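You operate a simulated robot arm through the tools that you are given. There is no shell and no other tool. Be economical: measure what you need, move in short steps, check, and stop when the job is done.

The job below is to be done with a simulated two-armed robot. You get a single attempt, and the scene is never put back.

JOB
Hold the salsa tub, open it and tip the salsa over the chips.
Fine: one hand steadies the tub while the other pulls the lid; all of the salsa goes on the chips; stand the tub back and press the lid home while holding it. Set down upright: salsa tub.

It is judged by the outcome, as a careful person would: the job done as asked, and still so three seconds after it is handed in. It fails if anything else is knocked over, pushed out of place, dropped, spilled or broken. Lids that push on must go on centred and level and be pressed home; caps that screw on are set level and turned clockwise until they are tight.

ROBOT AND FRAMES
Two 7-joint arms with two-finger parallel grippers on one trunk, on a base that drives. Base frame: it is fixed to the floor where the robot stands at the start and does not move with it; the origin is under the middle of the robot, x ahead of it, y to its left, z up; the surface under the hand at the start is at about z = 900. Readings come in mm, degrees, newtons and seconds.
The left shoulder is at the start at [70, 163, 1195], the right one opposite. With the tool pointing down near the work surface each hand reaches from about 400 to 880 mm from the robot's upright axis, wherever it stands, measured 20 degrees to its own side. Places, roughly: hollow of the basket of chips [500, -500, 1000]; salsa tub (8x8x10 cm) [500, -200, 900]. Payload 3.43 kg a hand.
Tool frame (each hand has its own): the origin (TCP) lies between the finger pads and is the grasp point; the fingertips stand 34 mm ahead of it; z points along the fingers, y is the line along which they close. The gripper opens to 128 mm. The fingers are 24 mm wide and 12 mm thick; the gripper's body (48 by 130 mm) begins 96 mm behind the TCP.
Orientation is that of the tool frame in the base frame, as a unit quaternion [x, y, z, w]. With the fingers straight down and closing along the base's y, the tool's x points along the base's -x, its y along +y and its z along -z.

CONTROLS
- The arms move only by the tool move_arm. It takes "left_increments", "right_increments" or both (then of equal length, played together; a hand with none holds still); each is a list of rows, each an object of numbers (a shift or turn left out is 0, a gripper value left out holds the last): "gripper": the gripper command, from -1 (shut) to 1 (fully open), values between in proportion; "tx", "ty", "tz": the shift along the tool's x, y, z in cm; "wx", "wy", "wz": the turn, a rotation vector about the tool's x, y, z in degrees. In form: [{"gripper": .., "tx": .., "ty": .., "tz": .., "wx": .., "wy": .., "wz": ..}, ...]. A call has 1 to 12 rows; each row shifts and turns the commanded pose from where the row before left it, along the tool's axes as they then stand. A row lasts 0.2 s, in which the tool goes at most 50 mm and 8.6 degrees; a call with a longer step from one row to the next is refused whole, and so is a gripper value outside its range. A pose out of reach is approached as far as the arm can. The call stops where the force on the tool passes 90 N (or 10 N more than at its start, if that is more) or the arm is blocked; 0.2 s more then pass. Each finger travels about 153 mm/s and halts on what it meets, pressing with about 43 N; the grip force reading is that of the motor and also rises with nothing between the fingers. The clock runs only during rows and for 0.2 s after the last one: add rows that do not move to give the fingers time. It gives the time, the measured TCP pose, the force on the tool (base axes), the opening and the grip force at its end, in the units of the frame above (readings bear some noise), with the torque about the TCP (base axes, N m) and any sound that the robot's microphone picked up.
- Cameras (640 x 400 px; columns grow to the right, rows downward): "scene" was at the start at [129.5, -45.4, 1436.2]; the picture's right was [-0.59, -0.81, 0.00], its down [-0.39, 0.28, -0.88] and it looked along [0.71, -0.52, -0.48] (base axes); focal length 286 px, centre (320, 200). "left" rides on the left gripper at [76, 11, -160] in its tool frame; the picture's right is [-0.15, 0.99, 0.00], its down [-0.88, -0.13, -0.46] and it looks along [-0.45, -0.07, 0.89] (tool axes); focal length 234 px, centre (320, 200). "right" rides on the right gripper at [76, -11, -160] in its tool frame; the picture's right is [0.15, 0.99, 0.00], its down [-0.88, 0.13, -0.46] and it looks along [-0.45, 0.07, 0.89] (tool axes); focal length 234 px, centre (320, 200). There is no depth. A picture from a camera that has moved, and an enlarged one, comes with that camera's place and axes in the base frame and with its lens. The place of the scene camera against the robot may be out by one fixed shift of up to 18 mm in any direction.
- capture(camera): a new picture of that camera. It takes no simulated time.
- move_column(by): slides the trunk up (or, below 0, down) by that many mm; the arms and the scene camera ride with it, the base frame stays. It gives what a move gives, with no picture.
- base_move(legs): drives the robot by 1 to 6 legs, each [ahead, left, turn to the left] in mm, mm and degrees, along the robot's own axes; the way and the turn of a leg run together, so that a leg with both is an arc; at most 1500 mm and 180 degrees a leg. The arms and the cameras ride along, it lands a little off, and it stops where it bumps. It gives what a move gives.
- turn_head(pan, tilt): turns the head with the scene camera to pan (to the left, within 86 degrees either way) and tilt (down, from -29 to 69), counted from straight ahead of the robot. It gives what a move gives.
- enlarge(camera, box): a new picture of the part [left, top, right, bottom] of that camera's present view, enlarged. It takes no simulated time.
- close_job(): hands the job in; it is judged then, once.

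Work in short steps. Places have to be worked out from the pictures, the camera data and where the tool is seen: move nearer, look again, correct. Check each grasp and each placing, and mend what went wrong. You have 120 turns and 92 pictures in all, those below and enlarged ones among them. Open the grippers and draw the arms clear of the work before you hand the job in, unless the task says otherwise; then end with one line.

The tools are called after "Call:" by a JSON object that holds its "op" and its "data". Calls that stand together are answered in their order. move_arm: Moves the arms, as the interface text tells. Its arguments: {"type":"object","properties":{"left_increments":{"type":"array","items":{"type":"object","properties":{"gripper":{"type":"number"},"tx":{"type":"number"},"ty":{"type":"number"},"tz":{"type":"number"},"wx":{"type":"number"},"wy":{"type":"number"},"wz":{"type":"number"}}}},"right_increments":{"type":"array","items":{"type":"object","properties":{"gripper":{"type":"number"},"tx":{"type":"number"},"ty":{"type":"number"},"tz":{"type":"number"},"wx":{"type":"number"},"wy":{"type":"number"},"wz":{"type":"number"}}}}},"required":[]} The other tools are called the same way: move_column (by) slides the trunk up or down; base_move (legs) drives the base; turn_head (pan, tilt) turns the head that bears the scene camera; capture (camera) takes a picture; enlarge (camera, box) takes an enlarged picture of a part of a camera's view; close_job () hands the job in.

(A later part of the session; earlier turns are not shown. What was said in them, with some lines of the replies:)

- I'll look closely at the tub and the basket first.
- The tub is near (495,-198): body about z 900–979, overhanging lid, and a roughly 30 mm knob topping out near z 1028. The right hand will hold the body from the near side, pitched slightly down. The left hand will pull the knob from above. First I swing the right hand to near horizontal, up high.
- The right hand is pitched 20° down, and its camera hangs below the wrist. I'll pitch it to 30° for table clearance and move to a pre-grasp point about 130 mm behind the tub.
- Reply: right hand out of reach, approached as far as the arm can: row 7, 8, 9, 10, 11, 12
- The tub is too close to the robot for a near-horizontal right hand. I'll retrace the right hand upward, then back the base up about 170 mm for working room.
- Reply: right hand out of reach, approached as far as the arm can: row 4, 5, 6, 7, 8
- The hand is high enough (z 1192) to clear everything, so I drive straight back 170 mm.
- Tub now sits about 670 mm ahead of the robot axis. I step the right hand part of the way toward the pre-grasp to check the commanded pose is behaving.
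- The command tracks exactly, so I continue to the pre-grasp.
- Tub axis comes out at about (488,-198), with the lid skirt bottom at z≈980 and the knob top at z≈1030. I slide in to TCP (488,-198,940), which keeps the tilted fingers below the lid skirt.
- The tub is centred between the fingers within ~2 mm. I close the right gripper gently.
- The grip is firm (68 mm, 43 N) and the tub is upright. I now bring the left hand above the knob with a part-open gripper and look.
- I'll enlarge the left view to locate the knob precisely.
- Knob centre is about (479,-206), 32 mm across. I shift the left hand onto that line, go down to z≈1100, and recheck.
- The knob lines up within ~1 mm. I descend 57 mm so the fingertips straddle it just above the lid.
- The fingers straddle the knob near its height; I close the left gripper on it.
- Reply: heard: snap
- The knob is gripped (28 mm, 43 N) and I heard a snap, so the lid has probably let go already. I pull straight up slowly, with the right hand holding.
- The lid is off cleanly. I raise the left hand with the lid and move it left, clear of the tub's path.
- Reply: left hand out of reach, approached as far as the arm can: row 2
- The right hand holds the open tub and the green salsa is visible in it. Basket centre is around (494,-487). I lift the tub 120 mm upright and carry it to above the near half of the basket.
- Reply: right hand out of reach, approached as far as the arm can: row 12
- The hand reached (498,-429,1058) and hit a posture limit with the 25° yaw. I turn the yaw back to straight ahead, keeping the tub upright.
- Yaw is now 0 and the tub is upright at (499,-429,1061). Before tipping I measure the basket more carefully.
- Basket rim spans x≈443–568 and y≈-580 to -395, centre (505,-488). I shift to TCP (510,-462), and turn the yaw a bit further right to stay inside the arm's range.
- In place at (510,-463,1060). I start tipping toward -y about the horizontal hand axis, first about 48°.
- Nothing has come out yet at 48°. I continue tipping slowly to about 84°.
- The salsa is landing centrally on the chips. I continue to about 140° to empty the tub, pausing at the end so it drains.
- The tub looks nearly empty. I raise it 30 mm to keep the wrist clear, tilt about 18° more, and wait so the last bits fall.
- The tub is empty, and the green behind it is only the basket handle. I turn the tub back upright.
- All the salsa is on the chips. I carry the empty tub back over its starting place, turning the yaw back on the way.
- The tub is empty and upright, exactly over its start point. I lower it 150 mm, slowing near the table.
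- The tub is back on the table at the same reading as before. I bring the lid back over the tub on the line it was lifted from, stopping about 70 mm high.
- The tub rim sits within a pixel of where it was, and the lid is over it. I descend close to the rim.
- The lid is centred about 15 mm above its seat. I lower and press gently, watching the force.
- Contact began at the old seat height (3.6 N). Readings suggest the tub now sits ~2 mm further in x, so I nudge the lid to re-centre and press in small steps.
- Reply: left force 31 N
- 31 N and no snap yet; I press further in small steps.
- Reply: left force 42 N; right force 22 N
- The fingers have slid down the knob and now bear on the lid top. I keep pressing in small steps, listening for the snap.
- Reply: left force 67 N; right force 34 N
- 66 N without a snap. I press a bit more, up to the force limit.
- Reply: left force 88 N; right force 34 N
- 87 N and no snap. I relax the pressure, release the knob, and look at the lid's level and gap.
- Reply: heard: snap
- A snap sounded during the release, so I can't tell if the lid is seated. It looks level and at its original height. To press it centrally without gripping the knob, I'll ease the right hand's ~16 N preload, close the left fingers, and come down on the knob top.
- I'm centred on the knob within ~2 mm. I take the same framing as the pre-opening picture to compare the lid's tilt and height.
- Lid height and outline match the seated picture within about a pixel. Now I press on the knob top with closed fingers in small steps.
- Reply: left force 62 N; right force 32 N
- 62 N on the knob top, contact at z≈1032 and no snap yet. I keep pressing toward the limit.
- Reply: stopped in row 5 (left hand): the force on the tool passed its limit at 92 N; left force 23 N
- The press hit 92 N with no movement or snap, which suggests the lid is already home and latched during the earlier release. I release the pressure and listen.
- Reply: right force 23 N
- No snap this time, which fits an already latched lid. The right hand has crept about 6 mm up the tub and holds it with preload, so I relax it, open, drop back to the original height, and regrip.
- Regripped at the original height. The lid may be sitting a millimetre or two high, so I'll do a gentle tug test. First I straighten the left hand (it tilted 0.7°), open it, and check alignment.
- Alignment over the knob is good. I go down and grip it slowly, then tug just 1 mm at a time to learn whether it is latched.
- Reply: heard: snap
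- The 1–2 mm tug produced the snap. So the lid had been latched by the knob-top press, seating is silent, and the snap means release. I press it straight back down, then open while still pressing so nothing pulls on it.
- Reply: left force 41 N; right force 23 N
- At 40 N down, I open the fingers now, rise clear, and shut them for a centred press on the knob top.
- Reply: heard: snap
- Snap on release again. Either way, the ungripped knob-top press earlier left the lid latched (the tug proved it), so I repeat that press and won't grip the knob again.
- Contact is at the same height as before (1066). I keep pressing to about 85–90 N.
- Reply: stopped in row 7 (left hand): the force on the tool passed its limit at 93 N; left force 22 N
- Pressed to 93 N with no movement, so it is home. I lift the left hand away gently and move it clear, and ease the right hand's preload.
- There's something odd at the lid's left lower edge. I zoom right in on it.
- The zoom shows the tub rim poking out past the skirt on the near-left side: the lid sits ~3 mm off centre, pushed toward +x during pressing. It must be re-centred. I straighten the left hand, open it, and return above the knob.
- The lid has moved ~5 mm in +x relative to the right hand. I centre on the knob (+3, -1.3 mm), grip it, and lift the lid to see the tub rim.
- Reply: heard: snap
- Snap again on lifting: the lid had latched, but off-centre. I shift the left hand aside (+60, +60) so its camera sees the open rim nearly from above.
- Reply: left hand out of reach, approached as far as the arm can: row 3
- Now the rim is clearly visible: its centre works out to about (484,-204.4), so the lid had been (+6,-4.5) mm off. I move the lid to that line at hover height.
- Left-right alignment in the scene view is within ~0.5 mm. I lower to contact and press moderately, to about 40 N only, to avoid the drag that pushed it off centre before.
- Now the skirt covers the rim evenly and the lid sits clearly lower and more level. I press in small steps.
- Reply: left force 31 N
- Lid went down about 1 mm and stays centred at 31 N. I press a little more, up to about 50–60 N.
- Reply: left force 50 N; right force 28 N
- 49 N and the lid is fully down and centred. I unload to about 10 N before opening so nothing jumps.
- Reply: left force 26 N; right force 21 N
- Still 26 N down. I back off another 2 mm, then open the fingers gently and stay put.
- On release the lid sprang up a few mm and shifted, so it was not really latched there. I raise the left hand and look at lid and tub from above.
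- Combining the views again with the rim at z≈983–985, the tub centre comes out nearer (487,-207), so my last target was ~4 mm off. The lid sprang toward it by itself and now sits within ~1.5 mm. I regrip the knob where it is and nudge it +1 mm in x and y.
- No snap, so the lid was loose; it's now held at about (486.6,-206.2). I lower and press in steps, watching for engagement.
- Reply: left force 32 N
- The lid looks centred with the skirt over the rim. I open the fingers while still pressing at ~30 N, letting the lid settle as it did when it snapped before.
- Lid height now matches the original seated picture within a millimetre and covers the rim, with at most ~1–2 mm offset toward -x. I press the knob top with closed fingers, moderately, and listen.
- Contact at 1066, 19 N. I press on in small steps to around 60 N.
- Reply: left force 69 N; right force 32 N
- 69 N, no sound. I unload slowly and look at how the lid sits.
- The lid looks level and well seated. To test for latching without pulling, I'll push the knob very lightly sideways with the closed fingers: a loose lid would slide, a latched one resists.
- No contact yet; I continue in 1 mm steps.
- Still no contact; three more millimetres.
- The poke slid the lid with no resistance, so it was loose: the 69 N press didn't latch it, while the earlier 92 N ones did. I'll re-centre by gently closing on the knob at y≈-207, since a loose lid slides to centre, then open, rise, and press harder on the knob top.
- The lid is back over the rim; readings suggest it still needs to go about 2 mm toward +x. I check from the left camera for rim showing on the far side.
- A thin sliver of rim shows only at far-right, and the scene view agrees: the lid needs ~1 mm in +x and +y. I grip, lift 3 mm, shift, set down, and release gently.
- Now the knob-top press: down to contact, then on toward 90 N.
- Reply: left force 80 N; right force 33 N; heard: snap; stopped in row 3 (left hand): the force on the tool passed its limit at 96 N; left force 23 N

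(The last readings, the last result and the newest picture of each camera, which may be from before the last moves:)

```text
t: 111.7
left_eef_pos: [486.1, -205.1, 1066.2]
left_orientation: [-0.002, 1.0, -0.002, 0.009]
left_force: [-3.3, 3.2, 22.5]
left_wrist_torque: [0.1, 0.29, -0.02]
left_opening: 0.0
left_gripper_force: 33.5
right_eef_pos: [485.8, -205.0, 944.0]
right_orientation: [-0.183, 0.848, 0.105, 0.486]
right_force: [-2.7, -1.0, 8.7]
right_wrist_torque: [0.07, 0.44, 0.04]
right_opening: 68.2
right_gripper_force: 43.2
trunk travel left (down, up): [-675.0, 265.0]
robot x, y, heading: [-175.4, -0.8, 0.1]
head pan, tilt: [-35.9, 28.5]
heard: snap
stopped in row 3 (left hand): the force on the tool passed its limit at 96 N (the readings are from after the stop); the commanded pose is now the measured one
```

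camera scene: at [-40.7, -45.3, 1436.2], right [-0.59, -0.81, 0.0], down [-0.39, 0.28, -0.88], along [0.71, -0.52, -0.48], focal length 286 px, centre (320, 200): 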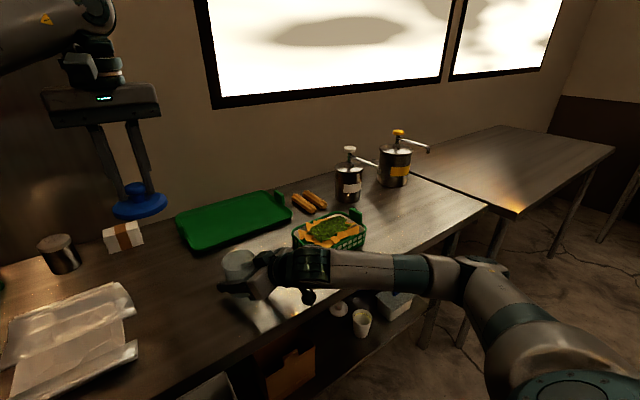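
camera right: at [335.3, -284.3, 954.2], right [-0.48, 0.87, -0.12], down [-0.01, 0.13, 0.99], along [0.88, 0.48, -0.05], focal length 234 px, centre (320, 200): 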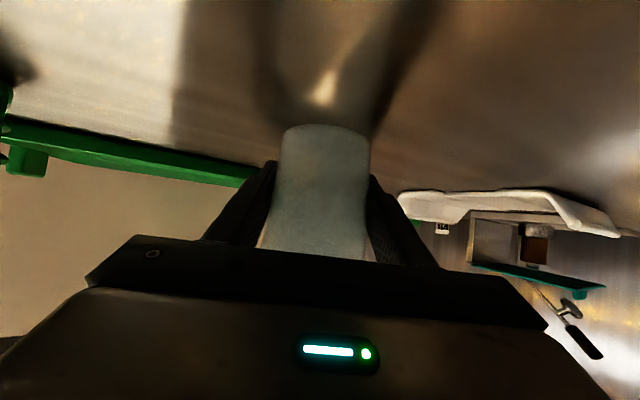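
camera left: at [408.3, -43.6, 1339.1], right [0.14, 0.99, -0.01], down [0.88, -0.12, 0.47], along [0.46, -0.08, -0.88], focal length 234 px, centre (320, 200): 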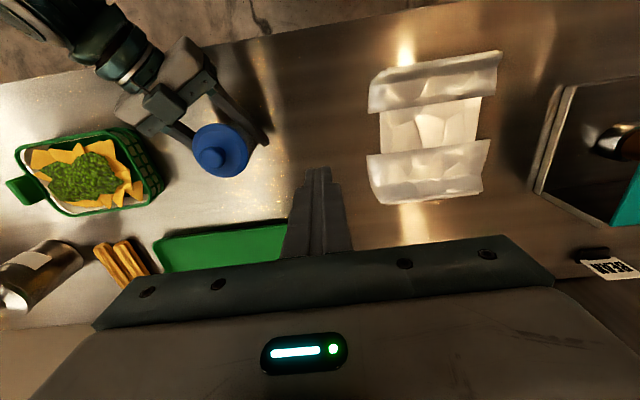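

A snap while pressing at 96 N: the lid went home. I lift the left hand straight off gently and inspect.

Call:
{"op": "move_arm", "data": {"left_increments": [{"tz": -0.2}, {"tz": -0.3}, {"tz": -0.5}, {"tz": -2}, {"tz": -4}, {"tz": -2, "ty": 4}, {"ty": 4}, {"ty": 4}]}}

Call:
{"op": "enlarge", "data": {"camera": "scene", "box": [215, 235, 271, 277]}}

```text
t: 113.5
left_eef_pos: [484.3, -82.5, 1152.3]
left_orientation: [-0.002, 1.0, -0.003, 0.008]
left_force: [-0.2, -0.9, 0.3]
left_wrist_torque: [-0.03, 0.0, -0.01]
left_opening: 0.2
left_gripper_force: 32.4
right_eef_pos: [487.2, -204.6, 941.4]
right_orientation: [-0.183, 0.849, 0.103, 0.485]
right_force: [-1.4, -1.2, 18.5]
right_wrist_torque: [0.05, -0.08, -0.18]
right_opening: 68.0
right_gripper_force: 42.8
trunk travel left (down, up): [-675.0, 265.0]
robot x, y, heading: [-171.3, 0.8, -0.0]
head pan, tilt: [-35.9, 28.5]
```

```text
9.52 times, centred on (243, 256) of scene
camera zoom: at [-43.4, -42.7, 1436.6], right [-0.59, -0.81, 0.0], down [-0.39, 0.28, -0.88], along [0.71, -0.52, -0.48], focal length 2725 px, centre (1053, -333)
```

zoom: 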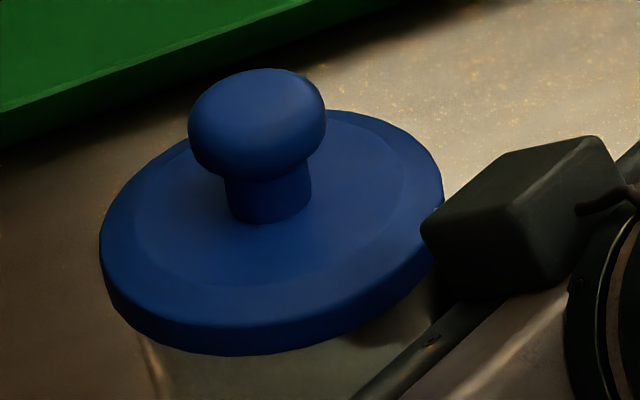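

The lid is centred, level and fully over the rim. I ease the right hand's 18 N preload, then open it slowly.

Call:
{"op": "move_arm", "data": {"right_increments": [{"tx": -0.1, "tz": -0.06}, {"tx": -0.08, "tz": -0.04}, {"gripper": 0.12}, {"gripper": 0.2}, {"gripper": 0.5}, {"gripper": 0.9}, {}]}}

Call:
{"op": "enlarge", "data": {"camera": "scene", "box": [205, 230, 285, 310]}}

```text
t: 115.1
left_eef_pos: [488.6, -85.7, 1150.8]
left_orientation: [-0.002, 1.0, -0.002, 0.007]
left_force: [0.6, 0.9, -1.5]
left_wrist_torque: [-0.01, 0.02, 0.01]
left_opening: 0.2
left_gripper_force: 32.8
right_eef_pos: [488.7, -205.0, 942.4]
right_orientation: [-0.183, 0.85, 0.105, 0.483]
right_force: [0.6, 0.2, 0.1]
right_wrist_torque: [0.0, 0.0, 0.03]
right_opening: 121.6
right_gripper_force: 0.1
trunk travel left (down, up): [-675.0, 265.0]
robot x, y, heading: [-170.7, -2.6, 0.0]
head pan, tilt: [-35.9, 28.5]
```

```text
5.00 times, centred on (245, 270) of scene
camera zoom: at [-40.5, -45.7, 1436.2], right [-0.59, -0.81, 0.0], down [-0.39, 0.28, -0.88], along [0.71, -0.52, -0.48], focal length 1431 px, centre (695, -150)
```

zoom: 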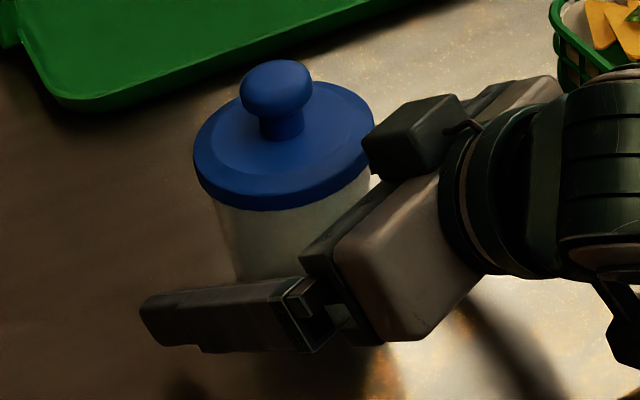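

The tub stands free with the lid seated. I withdraw the right hand straight back along its approach line, then up, and lift the left hand further away.

Call:
{"op": "move_arm", "data": {"right_increments": [{"tz": -2}, {"tz": -3}, {"tz": -4}, {"tz": -4}, {"tz": -2, "tx": -2}, {"tx": -3}, {"tx": -3}], "left_increments": [{}, {}, {"tz": -2}, {"tz": -2}, {"tz": -2}, {"tz": -2}, {}]}}

Call:
{"op": "capture", "data": {"camera": "scene"}}

```text
t: 116.7
left_eef_pos: [487.7, -85.2, 1231.4]
left_orientation: [-0.002, 1.0, -0.001, 0.007]
left_force: [-0.3, -0.5, 0.9]
left_wrist_torque: [-0.01, 0.04, 0.02]
left_opening: 0.1
left_gripper_force: 33.1
right_eef_pos: [408.8, -240.9, 1087.4]
right_orientation: [-0.183, 0.85, 0.104, 0.483]
right_force: [-0.5, 0.1, 0.5]
right_wrist_torque: [-0.02, 0.02, 0.03]
right_opening: 121.8
right_gripper_force: 0.0
trunk travel left (down, up): [-675.0, 265.0]
robot x, y, heading: [-169.9, 2.1, -0.2]
head pan, tilt: [-35.9, 28.5]
```

```text
4 pictures are left
camera scene: at [-39.8, -44.9, 1436.1], right [-0.59, -0.81, 0.0], down [-0.39, 0.28, -0.88], along [0.71, -0.52, -0.48], focal length 286 px, centre (320, 200)
```

scene: 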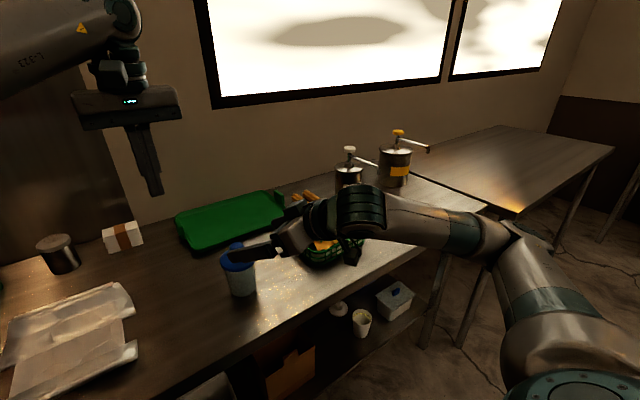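

The tub is upright and lidded. I raise the right hand farther away and open the left gripper.

Call:
{"op": "move_arm", "data": {"right_increments": [{"tx": -3}, {"tx": -3}, {"tx": -1.4, "ty": -2.47, "tz": -1.5}, {"tx": -1.4, "ty": -2.47, "tz": -1.5}, {"tx": -1.4, "ty": -2.47, "tz": -1.5}, {"ty": -2.47}, {"ty": -2.47}], "left_increments": [{"ty": 2, "gripper": 0}, {"ty": 2, "gripper": 1}, {"gripper": 1}, {}, {}, {}, {}]}}

Call:
{"op": "enlarge", "data": {"camera": "scene", "box": [180, 170, 400, 320]}}

```text
t: 118.3
left_eef_pos: [487.0, -44.8, 1232.0]
left_orientation: [-0.002, 1.0, -0.001, 0.007]
left_force: [0.0, 0.2, -0.4]
left_wrist_torque: [-0.01, 0.02, -0.03]
left_opening: 128.0
left_gripper_force: 0.0
right_eef_pos: [471.3, -350.1, 1197.8]
right_orientation: [-0.184, 0.849, 0.106, 0.484]
right_force: [-0.6, -1.0, -0.5]
right_wrist_torque: [0.0, 0.01, 0.01]
right_opening: 121.8
right_gripper_force: 0.1
trunk travel left (down, up): [-675.0, 265.0]
robot x, y, heading: [-170.2, 0.4, 0.2]
head pan, tilt: [-35.9, 28.5]
```

```text
2.67 times, centred on (290, 245) of scene
camera zoom: at [-40.5, -45.9, 1436.2], right [-0.59, -0.81, 0.0], down [-0.39, 0.28, -0.88], along [0.71, -0.52, -0.48], focal length 763 px, centre (400, 80)
```

zoom: 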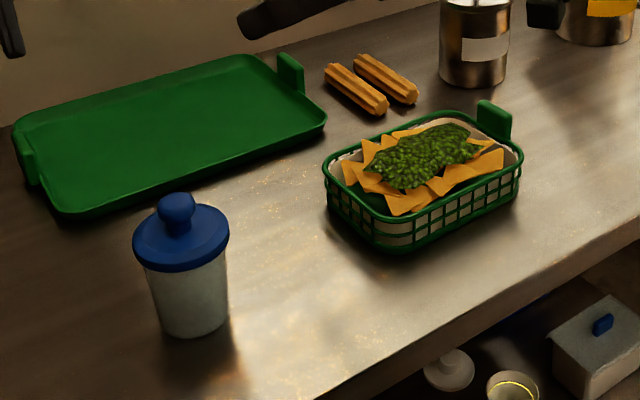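

Everything looks right. One last close look at the lid before handing in.

Call:
{"op": "enlarge", "data": {"camera": "scene", "box": [212, 232, 272, 307]}}

```text
5.33 times, centred on (242, 270) of scene
camera zoom: at [-40.5, -45.9, 1436.2], right [-0.59, -0.81, 0.0], down [-0.39, 0.28, -0.88], along [0.71, -0.52, -0.48], focal length 1526 px, centre (736, -171)
```

zoom: 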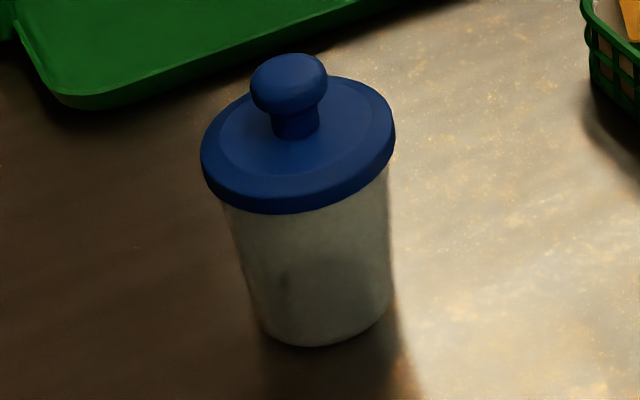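

The lid spans the rim evenly on both sides, the tub stands upright and empty, all the salsa is on the chips, and both hands are open and clear. I hand in the job.

Call:
{"op": "close_job", "data": {}}

```text
The job is handed in.
```

All the salsa is on the chips. The empty tub stands upright near its starting spot (a few millimetres off) with its lid centred, level and snapped on. It took several tries to seat the lid, and I heard the final snap at about 96 N but did not tug-test it afterwards.
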